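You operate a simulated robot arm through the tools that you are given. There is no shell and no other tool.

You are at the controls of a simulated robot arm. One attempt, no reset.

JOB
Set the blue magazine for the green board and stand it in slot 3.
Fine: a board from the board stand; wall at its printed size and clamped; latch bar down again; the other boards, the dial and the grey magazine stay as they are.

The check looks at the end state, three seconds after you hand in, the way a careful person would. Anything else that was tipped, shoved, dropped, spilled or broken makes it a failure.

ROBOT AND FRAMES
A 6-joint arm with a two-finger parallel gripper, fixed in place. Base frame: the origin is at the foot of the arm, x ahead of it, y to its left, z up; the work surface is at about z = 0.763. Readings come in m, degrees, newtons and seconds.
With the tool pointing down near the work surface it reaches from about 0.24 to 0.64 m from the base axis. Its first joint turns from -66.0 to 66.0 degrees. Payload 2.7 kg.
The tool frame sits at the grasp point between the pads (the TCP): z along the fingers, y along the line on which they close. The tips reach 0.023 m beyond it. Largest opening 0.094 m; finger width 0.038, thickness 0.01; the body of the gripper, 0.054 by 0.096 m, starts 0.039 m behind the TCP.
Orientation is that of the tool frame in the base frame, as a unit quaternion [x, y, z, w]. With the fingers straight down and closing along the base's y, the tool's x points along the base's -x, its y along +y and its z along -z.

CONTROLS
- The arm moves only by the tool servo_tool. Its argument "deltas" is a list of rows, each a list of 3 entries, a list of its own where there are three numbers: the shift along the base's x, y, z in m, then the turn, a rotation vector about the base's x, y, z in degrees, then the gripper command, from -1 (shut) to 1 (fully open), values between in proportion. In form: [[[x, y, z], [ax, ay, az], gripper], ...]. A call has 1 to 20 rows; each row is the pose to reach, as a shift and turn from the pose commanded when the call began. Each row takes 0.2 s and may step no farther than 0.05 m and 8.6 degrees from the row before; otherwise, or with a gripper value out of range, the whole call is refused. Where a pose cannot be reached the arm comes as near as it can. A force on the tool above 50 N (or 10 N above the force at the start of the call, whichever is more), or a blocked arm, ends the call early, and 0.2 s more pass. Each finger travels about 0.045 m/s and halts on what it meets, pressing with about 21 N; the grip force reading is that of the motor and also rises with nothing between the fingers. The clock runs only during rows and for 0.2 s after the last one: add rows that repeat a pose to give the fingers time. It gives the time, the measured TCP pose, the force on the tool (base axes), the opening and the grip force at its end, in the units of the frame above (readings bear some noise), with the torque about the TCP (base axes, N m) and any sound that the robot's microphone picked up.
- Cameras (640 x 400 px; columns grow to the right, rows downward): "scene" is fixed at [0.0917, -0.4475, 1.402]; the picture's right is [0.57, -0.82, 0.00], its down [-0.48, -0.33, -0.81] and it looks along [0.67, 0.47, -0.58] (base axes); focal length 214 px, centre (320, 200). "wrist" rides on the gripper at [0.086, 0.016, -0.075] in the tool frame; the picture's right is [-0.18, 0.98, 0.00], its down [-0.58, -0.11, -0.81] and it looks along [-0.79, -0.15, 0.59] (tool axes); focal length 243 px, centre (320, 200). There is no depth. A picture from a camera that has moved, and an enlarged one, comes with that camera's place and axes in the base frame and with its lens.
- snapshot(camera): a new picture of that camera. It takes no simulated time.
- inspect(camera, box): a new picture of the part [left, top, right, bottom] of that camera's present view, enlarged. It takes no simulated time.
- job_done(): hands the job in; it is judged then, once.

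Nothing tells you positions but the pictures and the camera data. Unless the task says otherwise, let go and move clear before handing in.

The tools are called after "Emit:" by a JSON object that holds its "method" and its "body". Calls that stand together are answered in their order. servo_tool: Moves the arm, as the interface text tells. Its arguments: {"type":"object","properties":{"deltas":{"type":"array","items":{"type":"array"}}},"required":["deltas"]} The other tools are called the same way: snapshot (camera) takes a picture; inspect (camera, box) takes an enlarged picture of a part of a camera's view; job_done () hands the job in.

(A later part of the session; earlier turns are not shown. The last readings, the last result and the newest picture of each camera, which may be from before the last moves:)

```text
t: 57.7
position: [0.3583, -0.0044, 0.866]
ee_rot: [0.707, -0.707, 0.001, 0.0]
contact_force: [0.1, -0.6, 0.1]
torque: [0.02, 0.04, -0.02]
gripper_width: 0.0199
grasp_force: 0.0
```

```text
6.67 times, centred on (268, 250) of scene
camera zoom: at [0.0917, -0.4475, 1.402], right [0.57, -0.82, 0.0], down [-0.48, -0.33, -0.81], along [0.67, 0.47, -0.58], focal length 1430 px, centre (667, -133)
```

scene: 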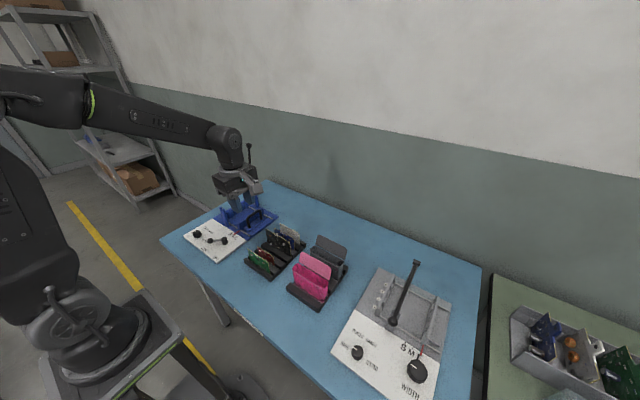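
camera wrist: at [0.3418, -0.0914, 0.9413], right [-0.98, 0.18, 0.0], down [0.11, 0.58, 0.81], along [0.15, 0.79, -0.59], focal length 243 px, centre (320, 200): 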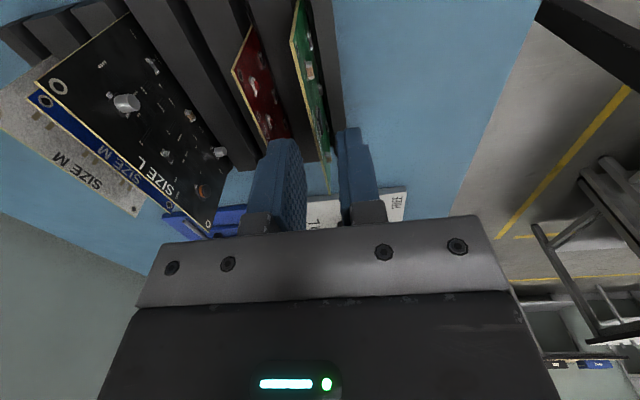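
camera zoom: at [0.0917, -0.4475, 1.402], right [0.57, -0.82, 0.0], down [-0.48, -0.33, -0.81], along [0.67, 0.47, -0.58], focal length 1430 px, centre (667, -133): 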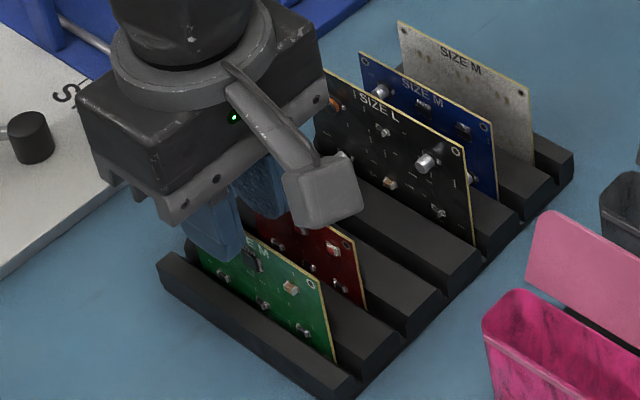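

The alignment looks good, with the board midway between the fingers. I'll descend the last bit and close.

Emit:
{"method": "servo_tool", "body": {"deltas": [[[0.0005, 0.001, -0.008], [0, 0, 0], -0.575], [[0.0005, 0.001, -0.016], [0, 0, 0], -0.575], [[0.0005, 0.001, -0.023], [0, 0, 0], -0.575], [[0.0005, 0.001, -0.023], [0, 0, 0], -0.575]]}}

Emit:
{"method": "snapshot", "body": {"camera": "wrist"}}

Emit:
{"method": "inspect", "body": {"camera": "wrist", "box": [260, 60, 400, 230]}}

Emit:
{"method": "inspect", "body": {"camera": "scene", "box": [240, 230, 288, 270]}}

```text
t: 58.7
position: [0.3608, -0.0053, 0.8428]
ee_rot: [-0.707, 0.707, -0.002, 0.0]
contact_force: [0.1, -0.4, -0.6]
torque: [-0.06, -0.01, 0.02]
gripper_width: 0.0198
grasp_force: 0.0
```

```text
taken
camera wrist: at [0.3435, -0.0909, 0.9181], right [-0.98, 0.18, 0.0], down [0.11, 0.58, 0.81], along [0.15, 0.79, -0.59], focal length 243 px, centre (320, 200)
```

wrist: 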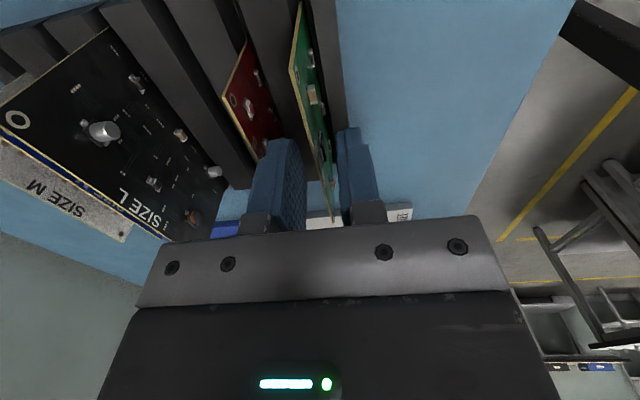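

```text
2.35 times, centred on (330, 145) of wrist
camera zoom: at [0.3435, -0.0909, 0.9181], right [-0.98, 0.18, 0.0], down [0.11, 0.58, 0.81], along [0.15, 0.79, -0.59], focal length 571 px, centre (296, 329)
```

zoom: 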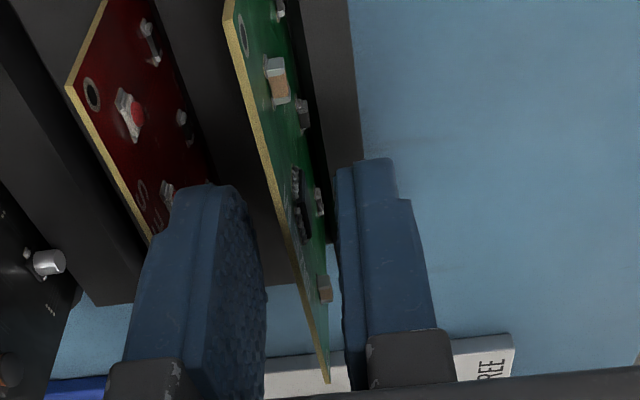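

```text
10.00 times, centred on (264, 250) of scene
camera zoom: at [0.0917, -0.4475, 1.402], right [0.57, -0.82, 0.0], down [-0.48, -0.33, -0.81], along [0.67, 0.47, -0.58], focal length 2145 px, centre (880, -300)
```

zoom: 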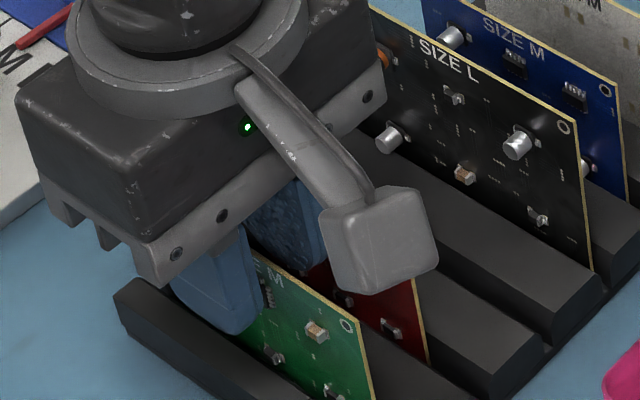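

The board's top edge is between the fingers with its center at y≈-0.004. I'll close the gripper on it.

Emit:
{"method": "servo_tool", "body": {"deltas": [[[0, 0, 0], [0, 0, 0], -0.75], [[0, 0, 0], [0, 0, 0], -0.9], [[0, 0, 0], [0, 0, 0], -1], [[0, 0, 0], [0, 0, 0], -1], [[0, 0, 0], [0, 0, 0], -1]]}}

Emit:
{"method": "inspect", "body": {"camera": "wrist", "box": [260, 60, 400, 230]}}

```text
t: 59.9
position: [0.3611, -0.0047, 0.8428]
ee_rot: [-0.707, 0.707, -0.001, 0.0]
contact_force: [0.0, 0.4, 0.5]
torque: [-0.02, 0.0, -0.05]
gripper_width: 0.0019
grasp_force: 20.9
```

```text
2.35 times, centred on (330, 145) of wrist
camera zoom: at [0.3434, -0.0909, 0.9182], right [-0.98, 0.18, 0.0], down [0.11, 0.58, 0.81], along [0.15, 0.79, -0.59], focal length 571 px, centre (296, 329)
```

zoom: 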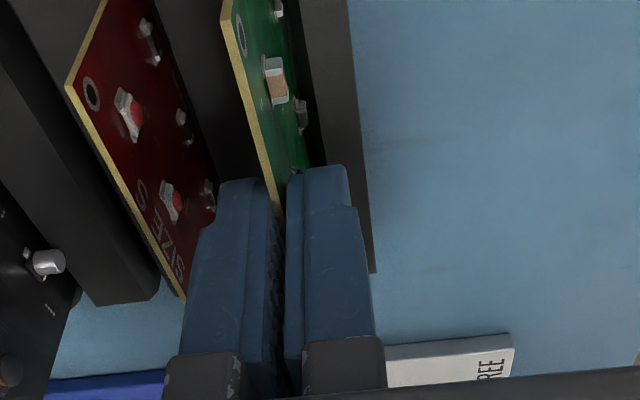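

The board is held firmly (0.002 thick). I'll lift it straight out of the stand.

Emit:
{"method": "servo_tool", "body": {"deltas": [[[0, 0, 0.01], [0, 0, 0], -1], [[0, 0, 0.025], [0, 0, 0], -1], [[0, 0, 0.045], [0, 0, 0], -1], [[0, 0, 0.07], [0, 0, 0], -1], [[0, 0, 0.1], [0, 0, 0], -1], [[0, 0, 0.13], [0, 0, 0], -1], [[0, 0, 0.16], [0, 0, 0], -1], [[0, 0, 0.16], [0, 0, 0], -1]]}}

Emit:
{"method": "snapshot", "body": {"camera": "wrist"}}

Emit:
{"method": "inspect", "body": {"camera": "scene", "box": [208, 170, 336, 290]}}

```text
t: 61.7
position: [0.3591, -0.0039, 1.0021]
ee_rot: [0.707, -0.707, 0.002, 0.001]
contact_force: [-1.0, 0.2, 0.0]
torque: [-0.03, 0.01, 0.01]
gripper_width: 0.0017
grasp_force: 20.6
```

```text
taken
camera wrist: at [0.3432, -0.0903, 1.0783], right [-0.98, 0.18, 0.0], down [0.11, 0.58, 0.81], along [0.15, 0.79, -0.59], focal length 243 px, centre (320, 200)
```

wrist: 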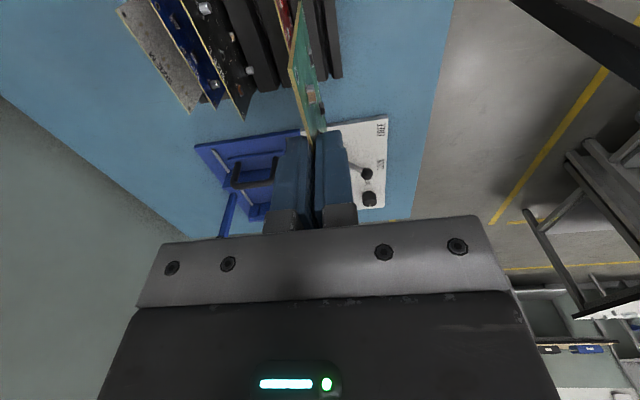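

```text
3.33 times, centred on (272, 230) of scene
camera zoom: at [0.0917, -0.4475, 1.402], right [0.57, -0.82, 0.0], down [-0.48, -0.33, -0.81], along [0.67, 0.47, -0.58], focal length 715 px, centre (480, 100)
```

zoom: 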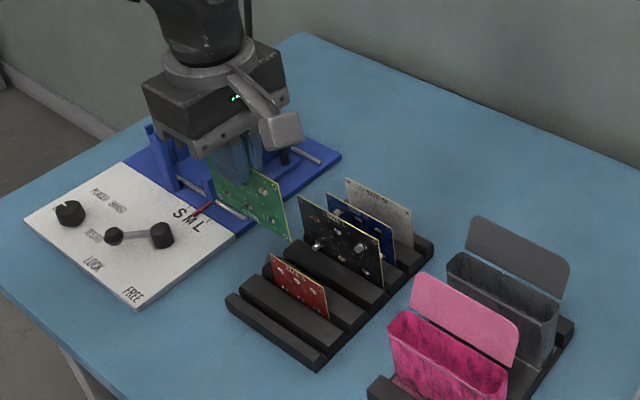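

The board is out and the rest of the stand is undisturbed. I'll carry it high over the magazine and hover above slot 3.

Emit:
{"method": "servo_tool", "body": {"deltas": [[[0.015, 0.03, 0.01], [0, 0, 0], -1], [[0.035, 0.06, 0.01], [0, 0, 0], -1], [[0.055, 0.09, 0.01], [0, 0, 0], -1], [[0.075, 0.12, 0.01], [0, 0, 0], -1], [[0.095, 0.15, 0.01], [0, 0, 0], -1], [[0.115, 0.18, 0.01], [0, 0, 0], -1], [[0.135, 0.21, 0.01], [0, 0, 0], -1], [[0.15, 0.24, 0.005], [0, 0, 0], -1], [[0.153, 0.26, 0.0], [0, 0, 0], -1], [[0.153, 0.26, 0.0], [0, 0, 0], -1]]}}

Emit:
{"method": "snapshot", "body": {"camera": "wrist"}}

Emit:
{"method": "inspect", "body": {"camera": "wrist", "box": [220, 0, 420, 160]}}

Emit:
{"method": "inspect", "body": {"camera": "scene", "box": [192, 120, 304, 240]}}

```text
t: 63.9
position: [0.5128, 0.2564, 1.0022]
ee_rot: [-0.707, 0.707, -0.001, 0.0]
contact_force: [0.1, 0.9, 0.4]
torque: [-0.02, 0.0, 0.01]
gripper_width: 0.0019
grasp_force: 20.8
```

```text
taken
camera wrist: at [0.4962, 0.1707, 1.0776], right [-0.98, 0.18, 0.0], down [0.11, 0.58, 0.81], along [0.15, 0.79, -0.59], focal length 243 px, centre (320, 200)
```

wrist: 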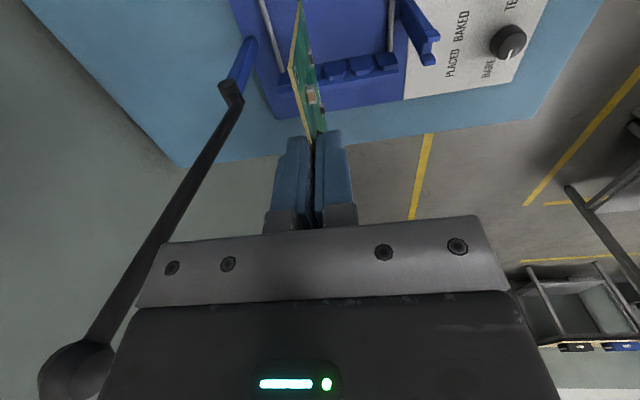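

```text
2.50 times, centred on (320, 80) of wrist
camera zoom: at [0.4962, 0.1707, 1.0776], right [-0.98, 0.18, 0.0], down [0.11, 0.58, 0.81], along [0.15, 0.79, -0.59], focal length 606 px, centre (320, 500)
```

zoom: 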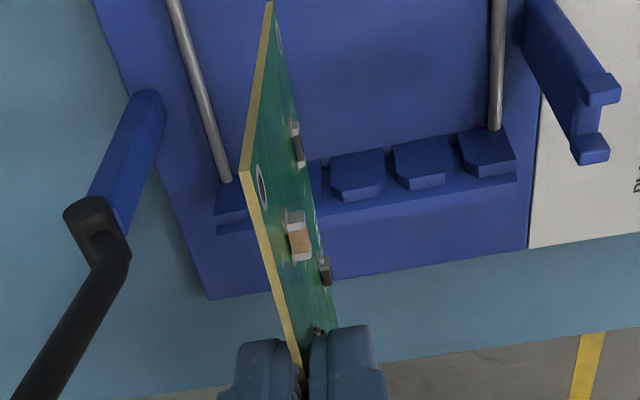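

```text
3.33 times, centred on (248, 180) of scene
camera zoom: at [0.0917, -0.4475, 1.402], right [0.57, -0.82, 0.0], down [-0.48, -0.33, -0.81], along [0.67, 0.47, -0.58], focal length 715 px, centre (560, 267)
```

zoom: 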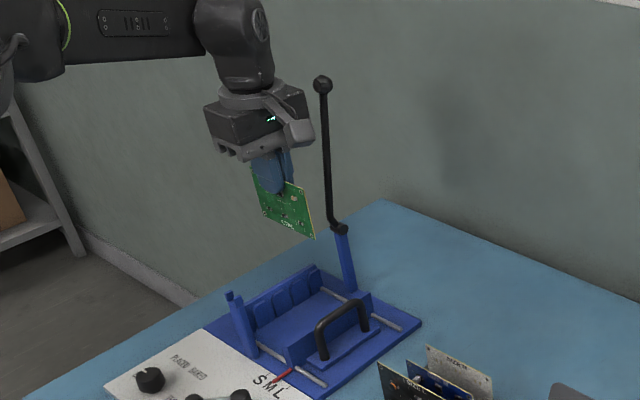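

I need the exact slot 3 position. I'll zoom in on the slot teeth from both cameras.

Emit:
{"method": "inspect", "body": {"camera": "scene", "box": [216, 196, 264, 226]}}

Emit:
{"method": "inspect", "body": {"camera": "wrist", "box": [280, 30, 400, 105]}}

Emit:
{"method": "inspect", "body": {"camera": "scene", "box": [264, 164, 304, 194]}}

```text
13.33 times, centred on (240, 211) of scene
camera zoom: at [0.0917, -0.4475, 1.402], right [0.57, -0.82, 0.0], down [-0.48, -0.33, -0.81], along [0.67, 0.47, -0.58], focal length 2860 px, centre (1387, 53)
```

zoom: 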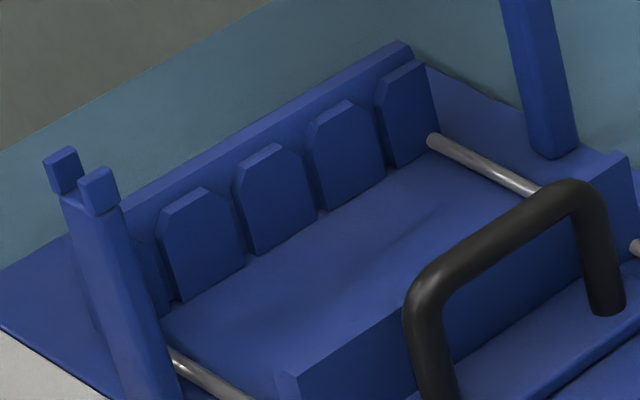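

```text
5.33 times, centred on (340, 68) of wrist
camera zoom: at [0.4962, 0.1707, 1.0776], right [-0.98, 0.18, 0.0], down [0.11, 0.58, 0.81], along [0.15, 0.79, -0.59], focal length 1294 px, centre (213, 907)
```

zoom: 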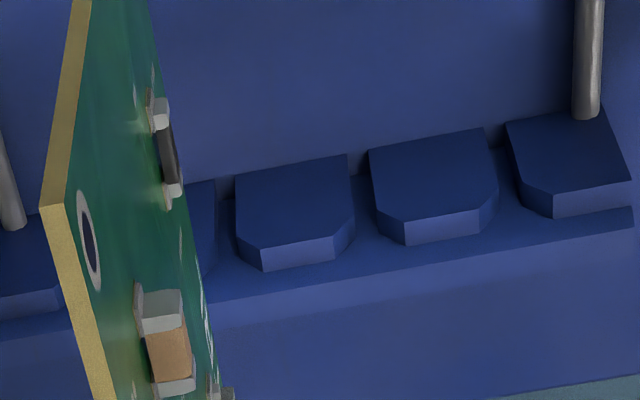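

```text
13.33 times, centred on (284, 179) of scene
camera zoom: at [0.0917, -0.4475, 1.402], right [0.57, -0.82, 0.0], down [-0.48, -0.33, -0.81], along [0.67, 0.47, -0.58], focal length 2860 px, centre (800, 480)
```

zoom: 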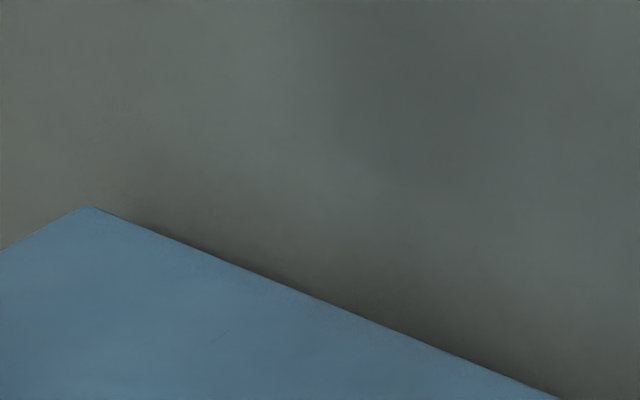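

Slot 3's notch on the fixed wall measures x≈0.518. I'll shift back toward −y at the same height so the camera can see the movable wall's notches and give me the y spacing.

Emit:
{"method": "servo_tool", "body": {"deltas": [[[-0.01, -0.03, 0.0], [0, 0, 0], -1], [[-0.02, -0.06, 0.0], [0, 0, 0], -1], [[-0.03, -0.09, 0.0], [0, 0, 0], -1], [[-0.03, -0.09, 0.0], [0, 0, 0], -1]]}}

Emit:
{"method": "snapshot", "body": {"camera": "wrist"}}

Emit:
{"method": "inspect", "body": {"camera": "wrist", "box": [180, 20, 340, 120]}}

```text
t: 64.9
position: [0.4826, 0.1653, 1.003]
ee_rot: [0.707, -0.707, 0.001, -0.001]
contact_force: [-0.5, 1.2, -0.8]
torque: [-0.03, 0.02, -0.01]
gripper_width: 0.0018
grasp_force: 20.7
```

```text
taken
camera wrist: at [0.465, 0.0799, 1.0776], right [-0.98, 0.18, 0.0], down [0.11, 0.58, 0.81], along [0.15, 0.79, -0.59], focal length 243 px, centre (320, 200)
```

wrist: 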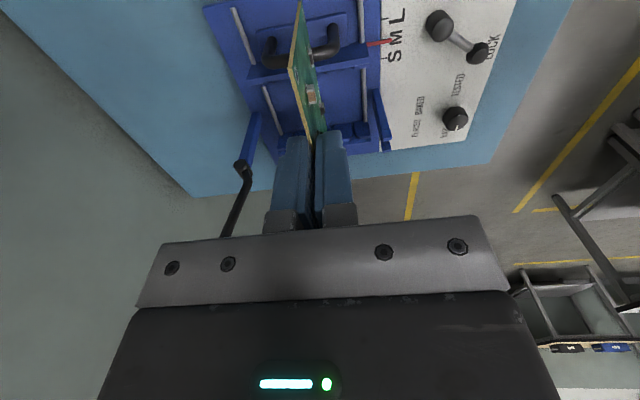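

```text
4.00 times, centred on (260, 70) of wrist
camera zoom: at [0.465, 0.0799, 1.0776], right [-0.98, 0.18, 0.0], down [0.11, 0.58, 0.81], along [0.15, 0.79, -0.59], focal length 970 px, centre (560, 720)
```

zoom: 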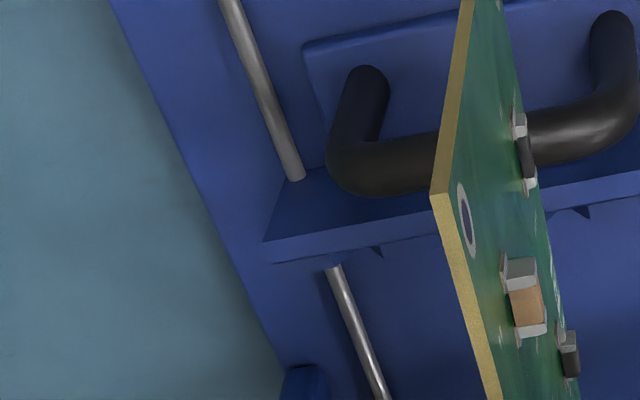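

I need to see the movable wall's notches more clearly, so I'll zoom in more.

Emit:
{"method": "inspect", "body": {"camera": "wrist", "box": [240, 60, 300, 98]}}

Emit:
{"method": "inspect", "body": {"camera": "wrist", "box": [310, 55, 390, 105]}}

Emit:
{"method": "inspect", "body": {"camera": "wrist", "box": [240, 100, 400, 160]}}

```text
10.53 times, centred on (270, 79) of wrist
camera zoom: at [0.465, 0.0799, 1.0776], right [-0.98, 0.18, 0.0], down [0.11, 0.58, 0.81], along [0.15, 0.79, -0.59], focal length 2554 px, centre (846, 1474)
```

zoom: 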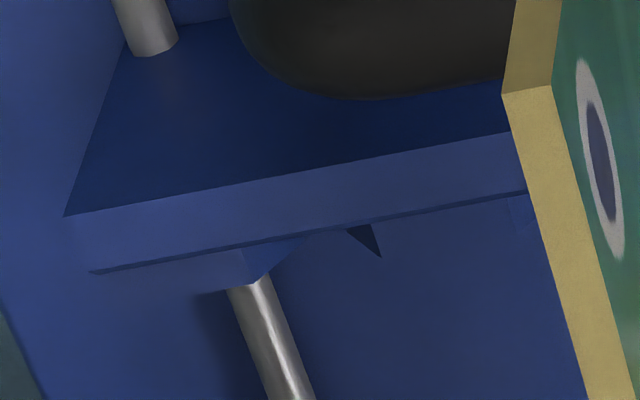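

```text
8.00 times, centred on (350, 80) of wrist
camera zoom: at [0.465, 0.0799, 1.0776], right [-0.98, 0.18, 0.0], down [0.11, 0.58, 0.81], along [0.15, 0.79, -0.59], focal length 1941 px, centre (80, 1160)
```

zoom: 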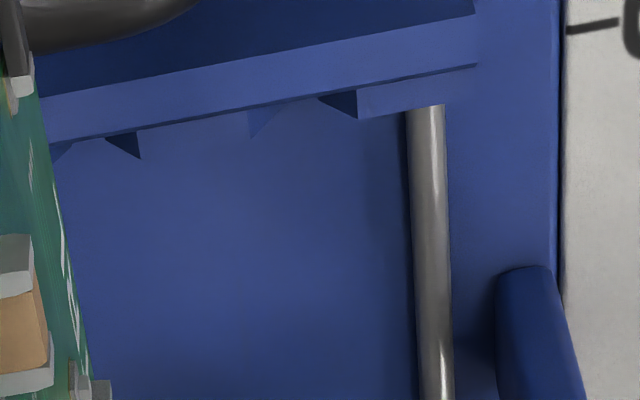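

```text
4.00 times, centred on (320, 130) of wrist
camera zoom: at [0.465, 0.0799, 1.0776], right [-0.98, 0.18, 0.0], down [0.11, 0.58, 0.81], along [0.15, 0.79, -0.59], focal length 970 px, centre (320, 480)
```

zoom: 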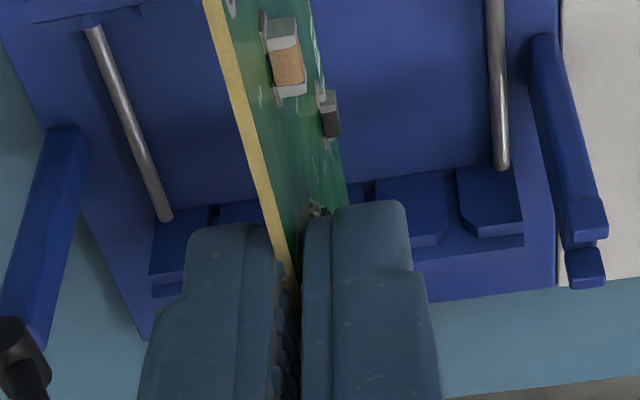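

From both walls, slot 3 is at x≈0.5185 and the gap center is at y≈0.2615. I'll check the board's height and verticality in the scene camera before descending.

Emit:
{"method": "inspect", "body": {"camera": "scene", "box": [232, 150, 312, 210]}}

```text
6.67 times, centred on (272, 180) of scene
camera zoom: at [0.0917, -0.4475, 1.402], right [0.57, -0.82, 0.0], down [-0.48, -0.33, -0.81], along [0.67, 0.47, -0.58], focal length 1430 px, centre (640, 333)
```

zoom: 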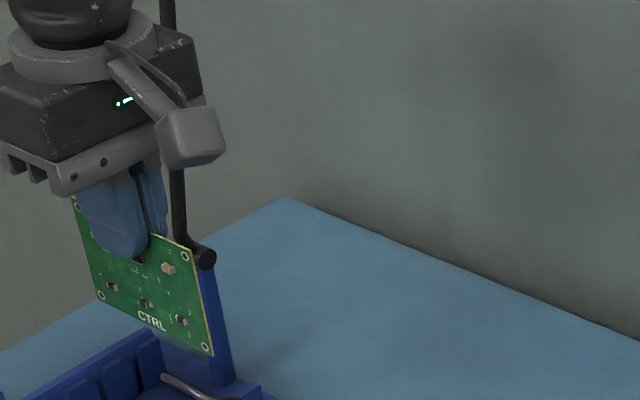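

The board is level and 0.070 m tall. I'll move over slot 3 at a lower hover and check alignment.

Emit:
{"method": "servo_tool", "body": {"deltas": [[[0.012, 0.032, 0.0], [0, 0, 0], -1], [[0.024, 0.064, 0.0], [0, 0, 0], -1], [[0.0359, 0.096, 0.0], [0, 0, 0], -1], [[0.0359, 0.096, -0.03], [0, 0, 0], -1], [[0.0359, 0.096, -0.06], [0, 0, 0], -1], [[0.0359, 0.096, -0.06], [0, 0, 0], -1], [[0.0359, 0.096, -0.06], [0, 0, 0], -1]]}}

Emit:
{"method": "snapshot", "body": {"camera": "wrist"}}

Emit:
{"method": "inspect", "body": {"camera": "wrist", "box": [250, 40, 410, 150]}}

Emit:
{"method": "inspect", "body": {"camera": "scene", "box": [208, 160, 288, 220]}}

```text
t: 66.5
position: [0.5179, 0.2629, 0.9425]
ee_rot: [0.707, -0.707, 0.001, 0.0]
contact_force: [0.2, -0.3, -1.0]
torque: [-0.01, -0.01, 0.0]
gripper_width: 0.0017
grasp_force: 21.2
```

```text
taken
camera wrist: at [0.5019, 0.1768, 1.0178], right [-0.98, 0.18, 0.0], down [0.11, 0.58, 0.81], along [0.15, 0.79, -0.59], focal length 243 px, centre (320, 200)
```

wrist: 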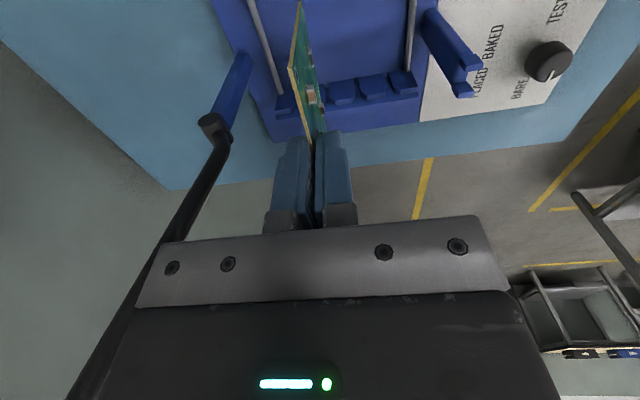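

```text
3.64 times, centred on (330, 95) of wrist
camera zoom: at [0.5019, 0.1768, 1.0178], right [-0.98, 0.18, 0.0], down [0.11, 0.58, 0.81], along [0.15, 0.79, -0.59], focal length 882 px, centre (284, 582)
```

zoom: 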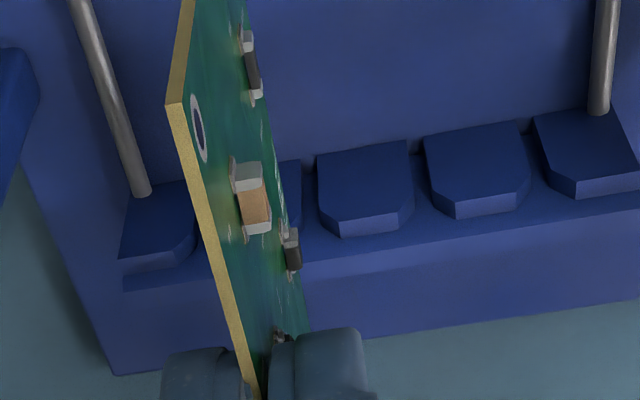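

```text
6.67 times, centred on (248, 190) of scene
camera zoom: at [0.0917, -0.4475, 1.402], right [0.57, -0.82, 0.0], down [-0.48, -0.33, -0.81], along [0.67, 0.47, -0.58], focal length 1430 px, centre (800, 267)
```

zoom: 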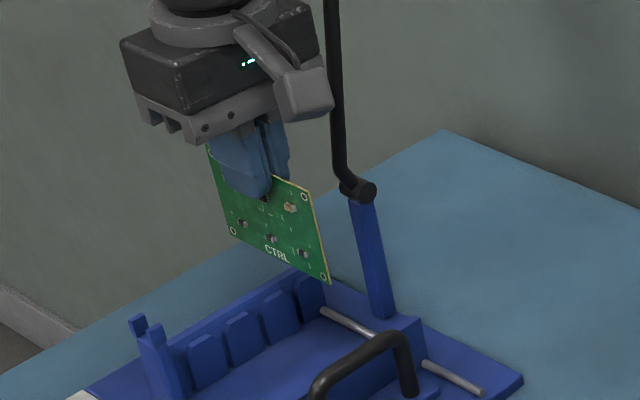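

The board is lined up with slot 3 in x (0.5186 against 0.5185). I'll shift y by −1 mm and descend to just above the walls.

Emit:
{"method": "servo_tool", "body": {"deltas": [[[0, -0.0012, -0.01], [0, 0, 0], -1], [[0, -0.0012, -0.025], [0, 0, 0], -1], [[0, -0.0012, -0.04], [0, 0, 0], -1], [[0, -0.0012, -0.046], [0, 0, 0], -1], [[0, -0.0012, -0.046], [0, 0, 0], -1]]}}

Emit:
{"method": "snapshot", "body": {"camera": "wrist"}}

Emit:
{"method": "inspect", "body": {"camera": "wrist", "box": [250, 60, 410, 170]}}

Emit:
{"method": "inspect", "body": {"camera": "scene", "box": [216, 180, 280, 228]}}

```text
t: 67.7
position: [0.518, 0.261, 0.8963]
ee_rot: [0.707, -0.707, 0.002, 0.0]
contact_force: [-0.3, 0.1, -0.1]
torque: [0.02, 0.0, -0.04]
gripper_width: 0.0017
grasp_force: 20.8
```

```text
taken
camera wrist: at [0.5018, 0.1743, 0.971], right [-0.98, 0.18, 0.0], down [0.11, 0.58, 0.81], along [0.15, 0.79, -0.59], focal length 243 px, centre (320, 200)
```

wrist: 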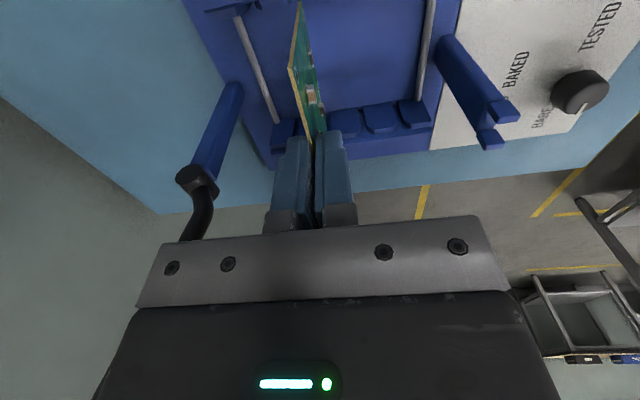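

```text
3.64 times, centred on (330, 115) of wrist
camera zoom: at [0.5018, 0.1743, 0.971], right [-0.98, 0.18, 0.0], down [0.11, 0.58, 0.81], along [0.15, 0.79, -0.59], focal length 882 px, centre (284, 509)
```

zoom: 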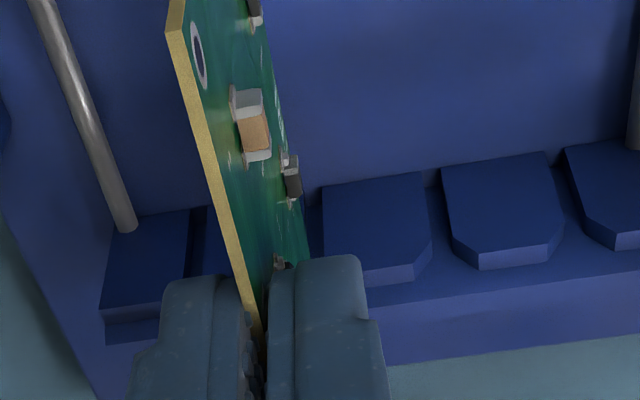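

```text
8.33 times, centred on (248, 204) of scene
camera zoom: at [0.0917, -0.4475, 1.402], right [0.57, -0.82, 0.0], down [-0.48, -0.33, -0.81], along [0.67, 0.47, -0.58], focal length 1787 px, centre (920, 167)
```

zoom: 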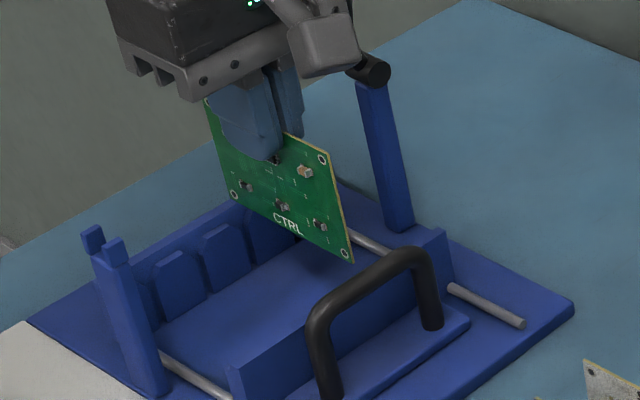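

The board's bottom is about 1 cm above the wall tops. I'll continue down into the guides slowly.

Emit:
{"method": "servo_tool", "body": {"deltas": [[[0, 0, -0.006], [0, 0, 0], -1], [[0, 0, -0.012], [0, 0, 0], -1], [[0, 0, -0.018], [0, 0, 0], -1], [[0, 0, -0.018], [0, 0, 0], -1]]}}

Emit:
{"method": "inspect", "body": {"camera": "wrist", "box": [250, 60, 410, 170]}}

Emit:
{"method": "inspect", "body": {"camera": "scene", "box": [216, 180, 280, 228]}}

```text
t: 68.7
position: [0.5185, 0.261, 0.8789]
ee_rot: [0.707, -0.707, 0.001, 0.0]
contact_force: [0.1, -0.3, 0.0]
torque: [0.02, 0.01, -0.01]
gripper_width: 0.0018
grasp_force: 21.0
```

```text
3.64 times, centred on (330, 115) of wrist
camera zoom: at [0.5013, 0.1745, 0.9539], right [-0.98, 0.18, 0.0], down [0.11, 0.58, 0.81], along [0.15, 0.79, -0.59], focal length 882 px, centre (284, 509)
```

zoom: 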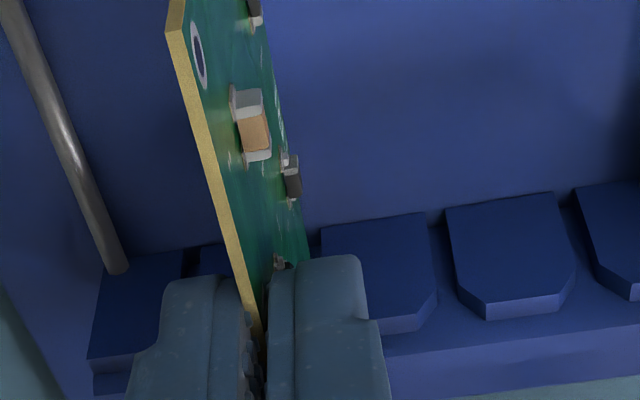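

```text
8.33 times, centred on (248, 204) of scene
camera zoom: at [0.0917, -0.4475, 1.402], right [0.57, -0.82, 0.0], down [-0.48, -0.33, -0.81], along [0.67, 0.47, -0.58], focal length 1787 px, centre (920, 167)
```

zoom: 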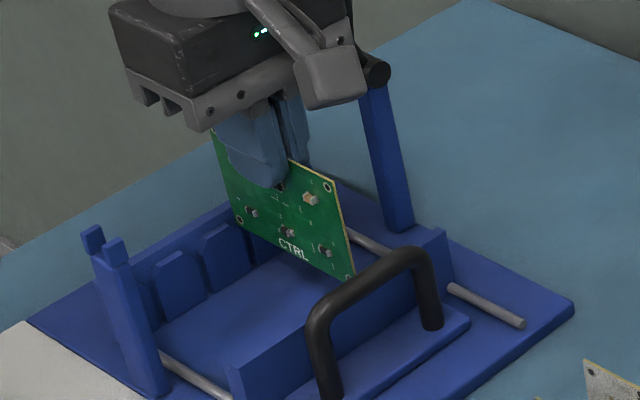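

No contact yet and the board is entering between the walls. Continuing down.

Emit:
{"method": "servo_tool", "body": {"deltas": [[[0, 0, -0.005], [0, 0, 0], -1], [[0, 0, -0.01], [0, 0, 0], -1], [[0, 0, -0.015], [0, 0, 0], -1], [[0, 0, -0.015], [0, 0, 0], -1]]}}

Emit:
{"method": "inspect", "body": {"camera": "wrist", "box": [250, 60, 410, 170]}}

Emit:
{"method": "inspect", "body": {"camera": "scene", "box": [216, 180, 280, 228]}}

```text
t: 69.7
position: [0.5201, 0.2609, 0.8631]
ee_rot: [0.707, -0.707, 0.002, 0.0]
contact_force: [0.0, 0.2, -0.8]
torque: [-0.03, -0.01, 0.01]
gripper_width: 0.0017
grasp_force: 20.7
```

```text
3.64 times, centred on (330, 115) of wrist
camera zoom: at [0.5027, 0.1753, 0.9391], right [-0.98, 0.18, 0.0], down [0.11, 0.58, 0.81], along [0.15, 0.79, -0.59], focal length 882 px, centre (284, 509)
```

zoom: 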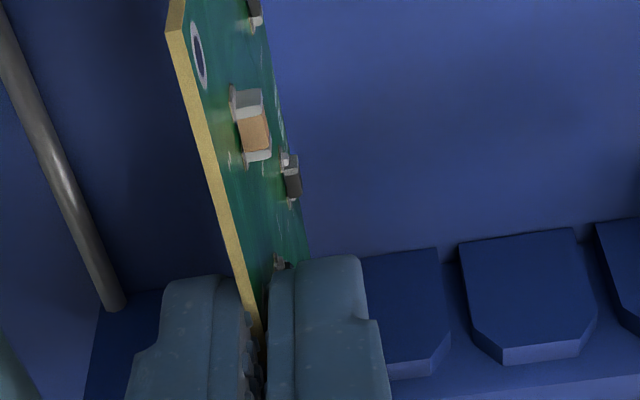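

```text
8.33 times, centred on (248, 204) of scene
camera zoom: at [0.0917, -0.4475, 1.402], right [0.57, -0.82, 0.0], down [-0.48, -0.33, -0.81], along [0.67, 0.47, -0.58], focal length 1787 px, centre (920, 167)
```

zoom: 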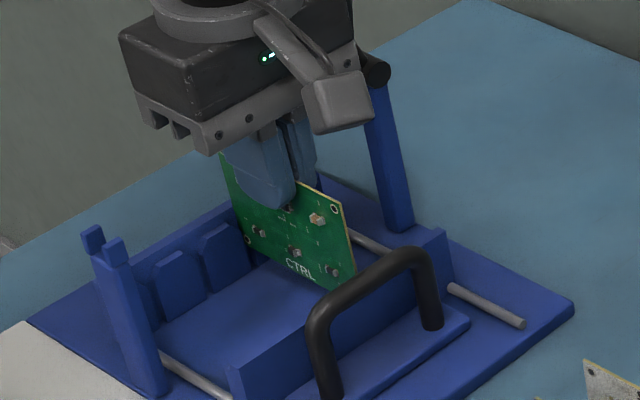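

Still free. I'll continue in small steps until contact with the floor.

Emit:
{"method": "servo_tool", "body": {"deltas": [[[0, 0, -0.003], [0, 0, 0], -1], [[0, 0, -0.006], [0, 0, 0], -1], [[0, 0, -0.008], [0, 0, 0], -1], [[0, 0, -0.008], [0, 0, 0], -1]]}}

Emit:
{"method": "inspect", "body": {"camera": "scene", "box": [216, 180, 280, 228]}}

```text
t: 70.7
position: [0.5198, 0.2615, 0.8563]
ee_rot: [-0.707, 0.707, -0.001, 0.001]
contact_force: [-0.4, 0.6, -0.7]
torque: [0.03, 0.0, 0.0]
gripper_width: 0.0017
grasp_force: 21.1
```

```text
8.33 times, centred on (248, 204) of scene
camera zoom: at [0.0917, -0.4475, 1.402], right [0.57, -0.82, 0.0], down [-0.48, -0.33, -0.81], along [0.67, 0.47, -0.58], focal length 1787 px, centre (920, 167)
```

zoom: 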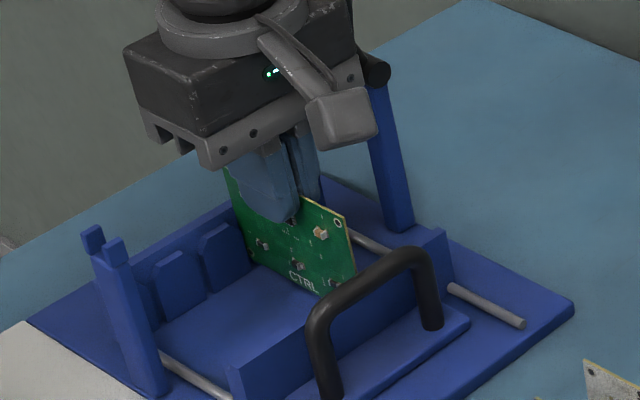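

No contact yet; I'll lower in finer steps.

Emit:
{"method": "servo_tool", "body": {"deltas": [[[0, 0, -0.002], [0, 0, 0], -1], [[0, 0, -0.004], [0, 0, 0], -1], [[0, 0, -0.004], [0, 0, 0], -1]]}}

Emit:
{"method": "inspect", "body": {"camera": "scene", "box": [232, 195, 272, 220]}}

```text
t: 71.5
position: [0.5194, 0.2611, 0.8509]
ee_rot: [0.707, -0.707, 0.001, 0.0]
contact_force: [1.6, 0.1, -0.2]
torque: [0.04, -0.09, 0.0]
gripper_width: 0.002
grasp_force: 21.4
```

```text
16.00 times, centred on (252, 208) of scene
camera zoom: at [0.0917, -0.4475, 1.402], right [0.57, -0.82, 0.0], down [-0.48, -0.33, -0.81], along [0.67, 0.47, -0.58], focal length 3432 px, centre (1408, 80)
```

zoom: 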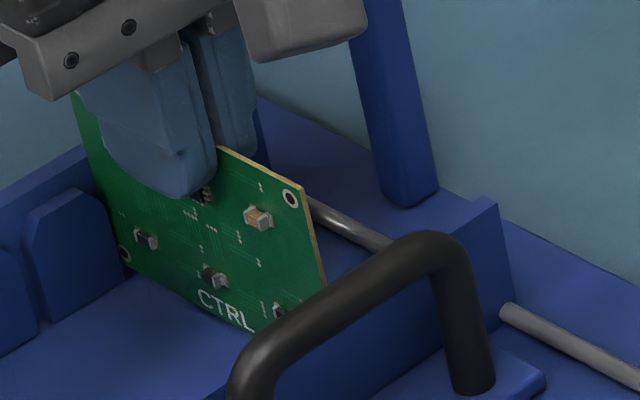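

The board is in slot 3 next to tooth T3 and nearly at the floor. A few more fine steps.

Emit:
{"method": "servo_tool", "body": {"deltas": [[[-0.0003, 0, -0.0015], [0, 0, 0], -1], [[-0.0005, 0, -0.003], [0, 0, 0], -1], [[-0.0005, 0, -0.003], [0, 0, 0], -1]]}}

Emit:
{"method": "inspect", "body": {"camera": "scene", "box": [232, 195, 272, 220]}}

```text
t: 72.3
position: [0.5184, 0.2607, 0.8489]
ee_rot: [0.707, -0.707, 0.002, 0.0]
contact_force: [2.6, -0.3, 1.9]
torque: [-0.01, -0.15, 0.02]
gripper_width: 0.002
grasp_force: 20.9
```

```text
16.00 times, centred on (252, 208) of scene
camera zoom: at [0.0917, -0.4475, 1.402], right [0.57, -0.82, 0.0], down [-0.48, -0.33, -0.81], along [0.67, 0.47, -0.58], focal length 3432 px, centre (1408, 80)
```

zoom: 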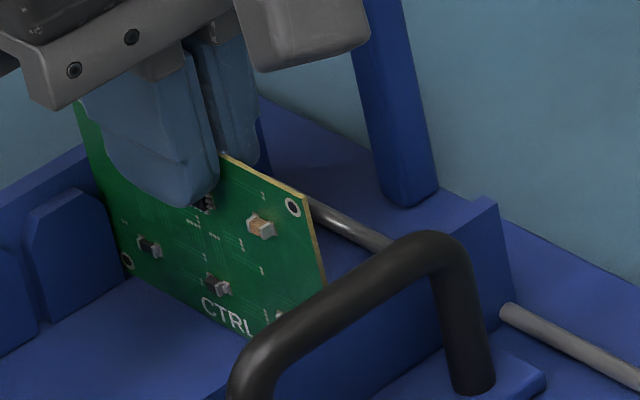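

There is light contact pushing +x at the bottom edge. I'll shift +1.2 mm in x and keep lowering.

Emit:
{"method": "servo_tool", "body": {"deltas": [[[0.0012, 0, 0.0], [0, 0, 0], -1], [[0.0012, 0, -0.001], [0, 0, 0], -1], [[0.0012, 0, -0.002], [0, 0, 0], -1], [[0.0012, 0, -0.002], [0, 0, 0], -1]]}}

Emit:
{"method": "inspect", "body": {"camera": "wrist", "box": [250, 40, 410, 150]}}

```text
t: 73.3
position: [0.5194, 0.2605, 0.8474]
ee_rot: [-0.707, 0.707, -0.001, 0.0]
contact_force: [-0.2, -0.5, 0.3]
torque: [-0.01, 0.0, -0.03]
gripper_width: 0.0021
grasp_force: 21.0
```

```text
3.64 times, centred on (330, 95) of wrist
camera zoom: at [0.5024, 0.1747, 0.9221], right [-0.98, 0.18, 0.0], down [0.11, 0.58, 0.81], along [0.15, 0.79, -0.59], focal length 882 px, centre (284, 582)
```

zoom: 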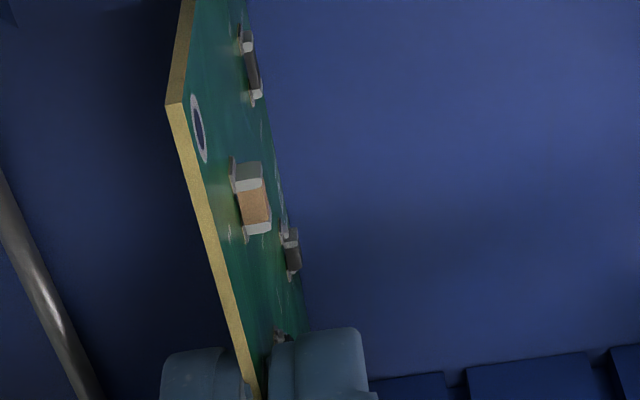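

Contact is relieved. Continuing down until the floor.

Emit:
{"method": "servo_tool", "body": {"deltas": [[[0, 0, -0.001], [0, 0, 0], -1], [[0, 0, -0.002], [0, 0, 0], -1], [[0, 0, -0.003], [0, 0, 0], -1], [[0, 0, -0.003], [0, 0, 0], -1]]}}

Emit:
{"method": "inspect", "body": {"camera": "scene", "box": [232, 195, 272, 220]}}

```text
t: 74.3
position: [0.5196, 0.2616, 0.8453]
ee_rot: [-0.707, 0.708, -0.001, 0.003]
contact_force: [-1.8, -0.5, 18.8]
torque: [0.0, 0.15, 0.03]
gripper_width: 0.0019
grasp_force: 20.9
```

```text
16.00 times, centred on (252, 208) of scene
camera zoom: at [0.0913, -0.4477, 1.402], right [0.57, -0.82, 0.0], down [-0.48, -0.33, -0.81], along [0.67, 0.47, -0.58], focal length 3432 px, centre (1408, 80)
```

zoom: 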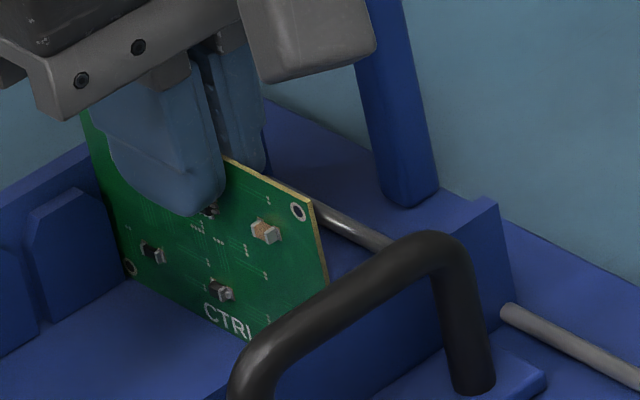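

The board is on the floor (18.8 N upward). I'll relax slightly, open the fingers a little and rise straight up.

Emit:
{"method": "servo_tool", "body": {"deltas": [[[0, 0, 0.0015], [0, 0, 0], -1], [[0, 0, 0.0015], [0, 0, 0], -0.8], [[0, 0, 0.0015], [0, 0, 0], -0.65], [[0, 0, 0.0015], [0, 0, 0], -0.65], [[0, 0, 0.0015], [0, 0, 0], -0.65]]}}

Emit:
{"method": "inspect", "body": {"camera": "wrist", "box": [250, 40, 410, 200]}}

Emit:
{"method": "inspect", "body": {"camera": "scene", "box": [232, 195, 272, 220]}}

```text
t: 75.5
position: [0.5201, 0.2611, 0.845]
ee_rot: [-0.707, 0.707, -0.001, -0.001]
contact_force: [0.1, -0.6, 0.7]
torque: [-0.02, -0.01, -0.05]
gripper_width: 0.0164
grasp_force: 0.0
```

```text
2.50 times, centred on (330, 120) of wrist
camera zoom: at [0.5028, 0.1744, 0.9201], right [-0.98, 0.18, 0.0], down [0.11, 0.58, 0.81], along [0.15, 0.79, -0.59], focal length 606 px, centre (295, 400)
```

zoom: 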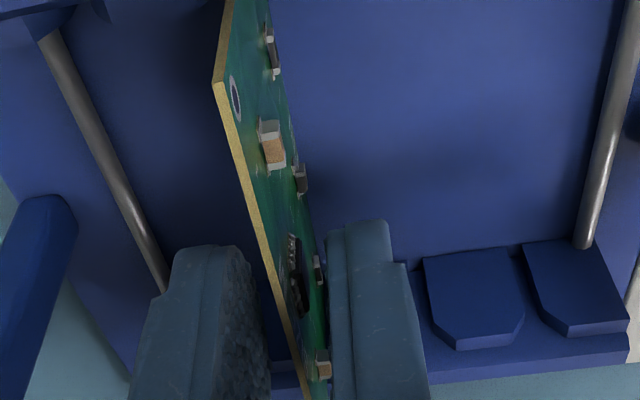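

```text
16.00 times, centred on (252, 208) of scene
camera zoom: at [0.0917, -0.4475, 1.402], right [0.57, -0.82, 0.0], down [-0.48, -0.33, -0.81], along [0.67, 0.47, -0.58], focal length 3432 px, centre (1408, 80)
```

zoom: 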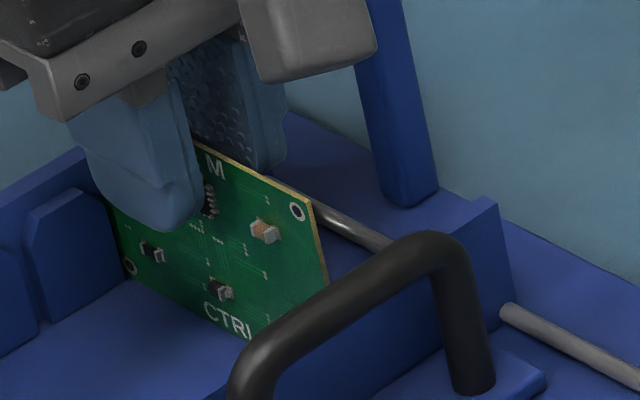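

The board stands in slot 3 by itself. I'll rise straight up.

Emit:
{"method": "servo_tool", "body": {"deltas": [[[0, 0, 0.01], [0, 0, 0], -0.65], [[0, 0, 0.025], [0, 0, 0], -0.65], [[0, 0, 0.05], [0, 0, 0], -0.65], [[0, 0, 0.08], [0, 0, 0], -0.65], [[0, 0, 0.11], [0, 0, 0], -0.65], [[0, 0, 0.14], [0, 0, 0], -0.65], [[0, 0, 0.14], [0, 0, 0], -0.65]]}}

Emit:
{"method": "snapshot", "body": {"camera": "wrist"}}

Emit:
{"method": "inspect", "body": {"camera": "wrist", "box": [240, 0, 400, 120]}}

Emit:
{"method": "inspect", "body": {"camera": "scene", "box": [208, 170, 288, 230]}}

```text
t: 77.1
position: [0.519, 0.2596, 0.9846]
ee_rot: [-0.707, 0.707, -0.001, 0.0]
contact_force: [-0.1, -0.5, 0.4]
torque: [-0.02, -0.03, -0.01]
gripper_width: 0.0164
grasp_force: 0.1
```

```text
taken
camera wrist: at [0.5016, 0.1735, 1.0609], right [-0.98, 0.18, 0.0], down [0.11, 0.58, 0.81], along [0.15, 0.79, -0.59], focal length 243 px, centre (320, 200)
```

wrist: 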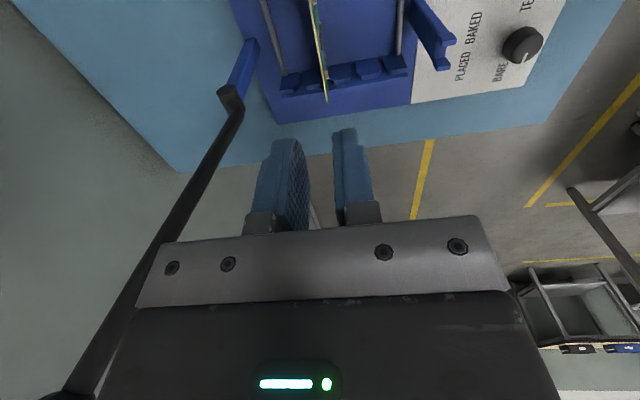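

```text
3.33 times, centred on (320, 60) of wrist
camera zoom: at [0.5016, 0.1735, 1.0609], right [-0.98, 0.18, 0.0], down [0.11, 0.58, 0.81], along [0.15, 0.79, -0.59], focal length 809 px, centre (320, 667)
```

zoom: 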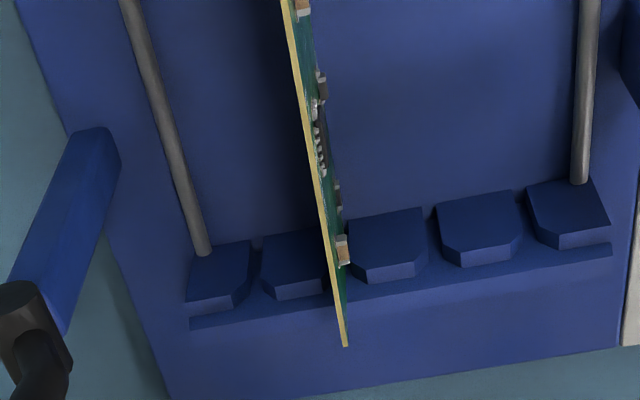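

```text
6.67 times, centred on (248, 200) of scene
camera zoom: at [0.0917, -0.4475, 1.402], right [0.57, -0.82, 0.0], down [-0.48, -0.33, -0.81], along [0.67, 0.47, -0.58], focal length 1430 px, centre (800, 200)
```

zoom: 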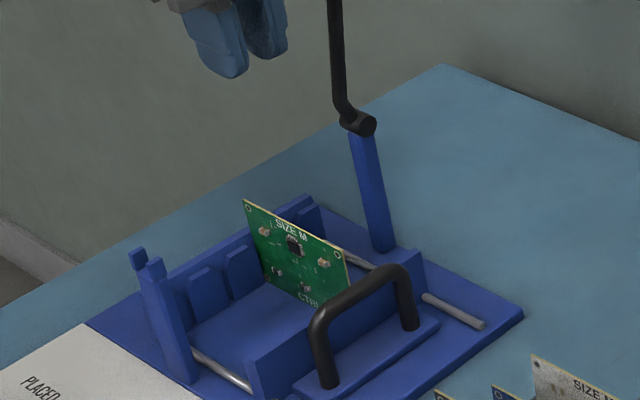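

The green board stands in slot 3, between teeth 3 and 4. Next I'll back off, turn the tool back to yaw 0, and go to the raised latch bar.

Emit:
{"method": "servo_tool", "body": {"deltas": [[[-0.01, -0.002, 0.02], [0, 0, 0], -0.3], [[-0.02, -0.004, 0.05], [0, 0, -8], 0.0], [[-0.03, -0.006, 0.08], [0, 0, -16], 0.1], [[-0.04, -0.008, 0.11], [0, 0, -24], 0.1], [[-0.05, -0.01, 0.14], [0, 0, -32], 0.1], [[-0.06, -0.01, 0.16], [0, 0, -40], 0.1], [[-0.07, -0.01, 0.17], [0, 0, -48], 0.1], [[-0.08, -0.01, 0.17], [0, 0, -56], 0.1], [[-0.09, -0.01, 0.17], [0, 0, -64], 0.1], [[-0.09, -0.01, 0.17], [0, 0, -72], 0.1], [[-0.09, -0.01, 0.17], [0, 0, -80], 0.1], [[-0.09, -0.01, 0.17], [0, 0, -88], 0.1], [[-0.09, -0.01, 0.17], [0, 0, -90], 0.1], [[-0.09, -0.01, 0.17], [0, 0, -90], 0.1]]}}

Emit:
{"method": "snapshot", "body": {"camera": "wrist"}}

Emit:
{"method": "inspect", "body": {"camera": "scene", "box": [176, 110, 304, 230]}}

```text
t: 80.1
position: [0.4294, 0.2515, 1.1555]
ee_rot: [0.001, 1.0, -0.001, -0.001]
contact_force: [-0.8, 0.4, 0.3]
torque: [0.01, 0.0, -0.02]
gripper_width: 0.0516
grasp_force: 0.1
```

```text
taken
camera wrist: at [0.3432, 0.267, 1.2306], right [0.19, 0.98, 0.0], down [0.58, -0.11, 0.81], along [0.79, -0.15, -0.59], focal length 243 px, centre (320, 200)
```

wrist: 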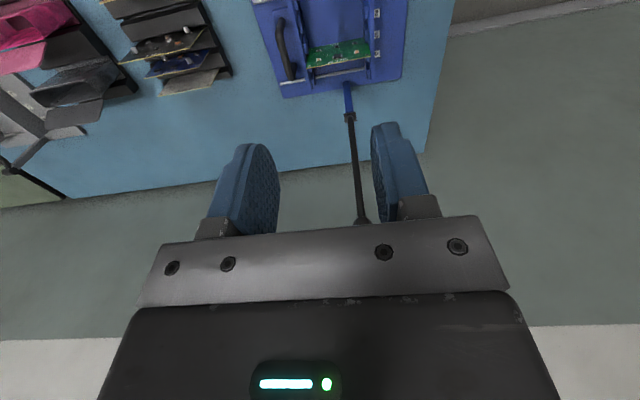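

```text
3.33 times, centred on (240, 170) of scene
camera zoom: at [0.0917, -0.4475, 1.402], right [0.57, -0.82, 0.0], down [-0.48, -0.33, -0.81], along [0.67, 0.47, -0.58], focal length 715 px, centre (587, 300)
```

zoom: 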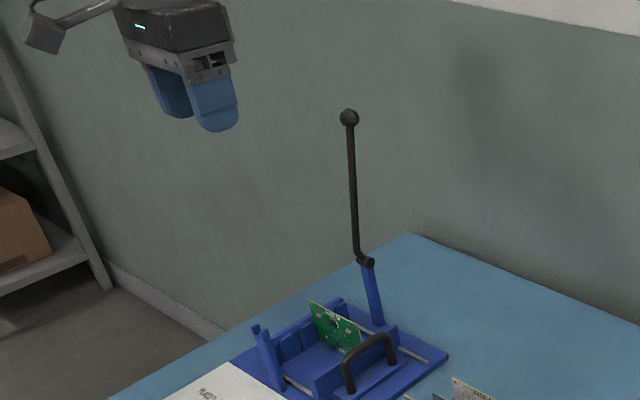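

I'll verify the slot label next to the board from this view.

Emit:
{"method": "inspect", "body": {"camera": "wrist", "box": [250, 0, 410, 100]}}

```text
4.00 times, centred on (330, 50) of wrist
camera zoom: at [0.3432, 0.267, 1.2306], right [0.19, 0.98, 0.0], down [0.58, -0.11, 0.81], along [0.79, -0.15, -0.59], focal length 970 px, centre (280, 800)
```

zoom: 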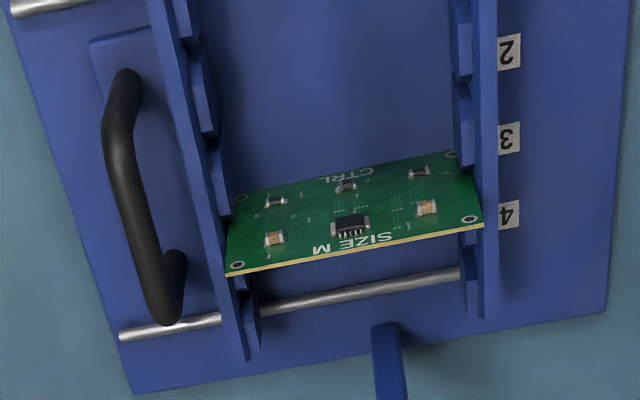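

Label 3 confirmed. Now I'll tilt forward and approach the raised latch knob, at about (0.617, 0.270, 1.074).

Emit:
{"method": "servo_tool", "body": {"deltas": [[[0.02, 0.003, 0.002], [0, -6, 0], 0.1], [[0.04, 0.006, 0.004], [0, -12, 0], 0.1], [[0.06, 0.009, 0.006], [0, -18, 0], 0.1], [[0.08, 0.012, 0.008], [0, -24, 0], 0.1], [[0.1, 0.015, 0.01], [0, -30, 0], 0.1], [[0.12, 0.0175, 0.012], [0, -35, 0], 0.1], [[0.1276, 0.0175, 0.012], [0, -35, 0], 0.1], [[0.1276, 0.0175, 0.012], [0, -35, 0], 0.1]]}}

Emit:
{"method": "snapshot", "body": {"camera": "wrist"}}

Emit:
{"method": "inspect", "body": {"camera": "scene", "box": [176, 110, 304, 230]}}

```text
t: 81.9
position: [0.5565, 0.2684, 1.1664]
ee_rot: [0.001, 0.954, -0.001, 0.3]
contact_force: [-1.0, 0.5, 0.6]
torque: [0.0, 0.02, -0.03]
gripper_width: 0.0515
grasp_force: 0.1
```

```text
taken
camera wrist: at [0.4427, 0.2837, 1.1797], right [0.15, 0.98, 0.1], down [0.01, -0.11, 0.99], along [0.99, -0.15, -0.03], focal length 243 px, centre (320, 200)
```

wrist: 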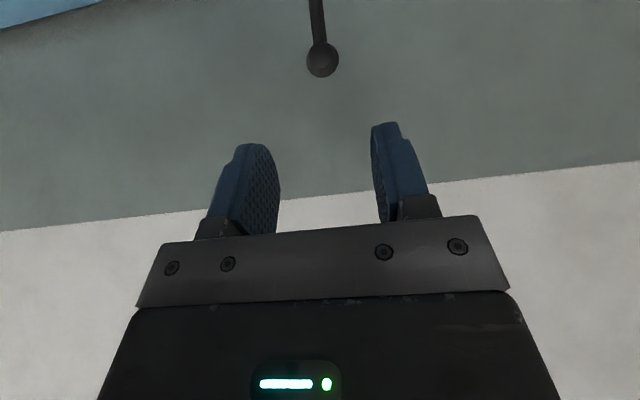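

```text
3.33 times, centred on (240, 170) of scene
camera zoom: at [0.0917, -0.4475, 1.402], right [0.57, -0.82, 0.0], down [-0.48, -0.33, -0.81], along [0.67, 0.47, -0.58], focal length 715 px, centre (587, 300)
```

zoom: 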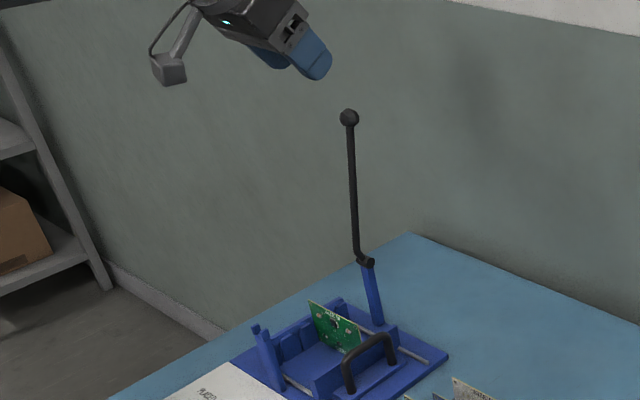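

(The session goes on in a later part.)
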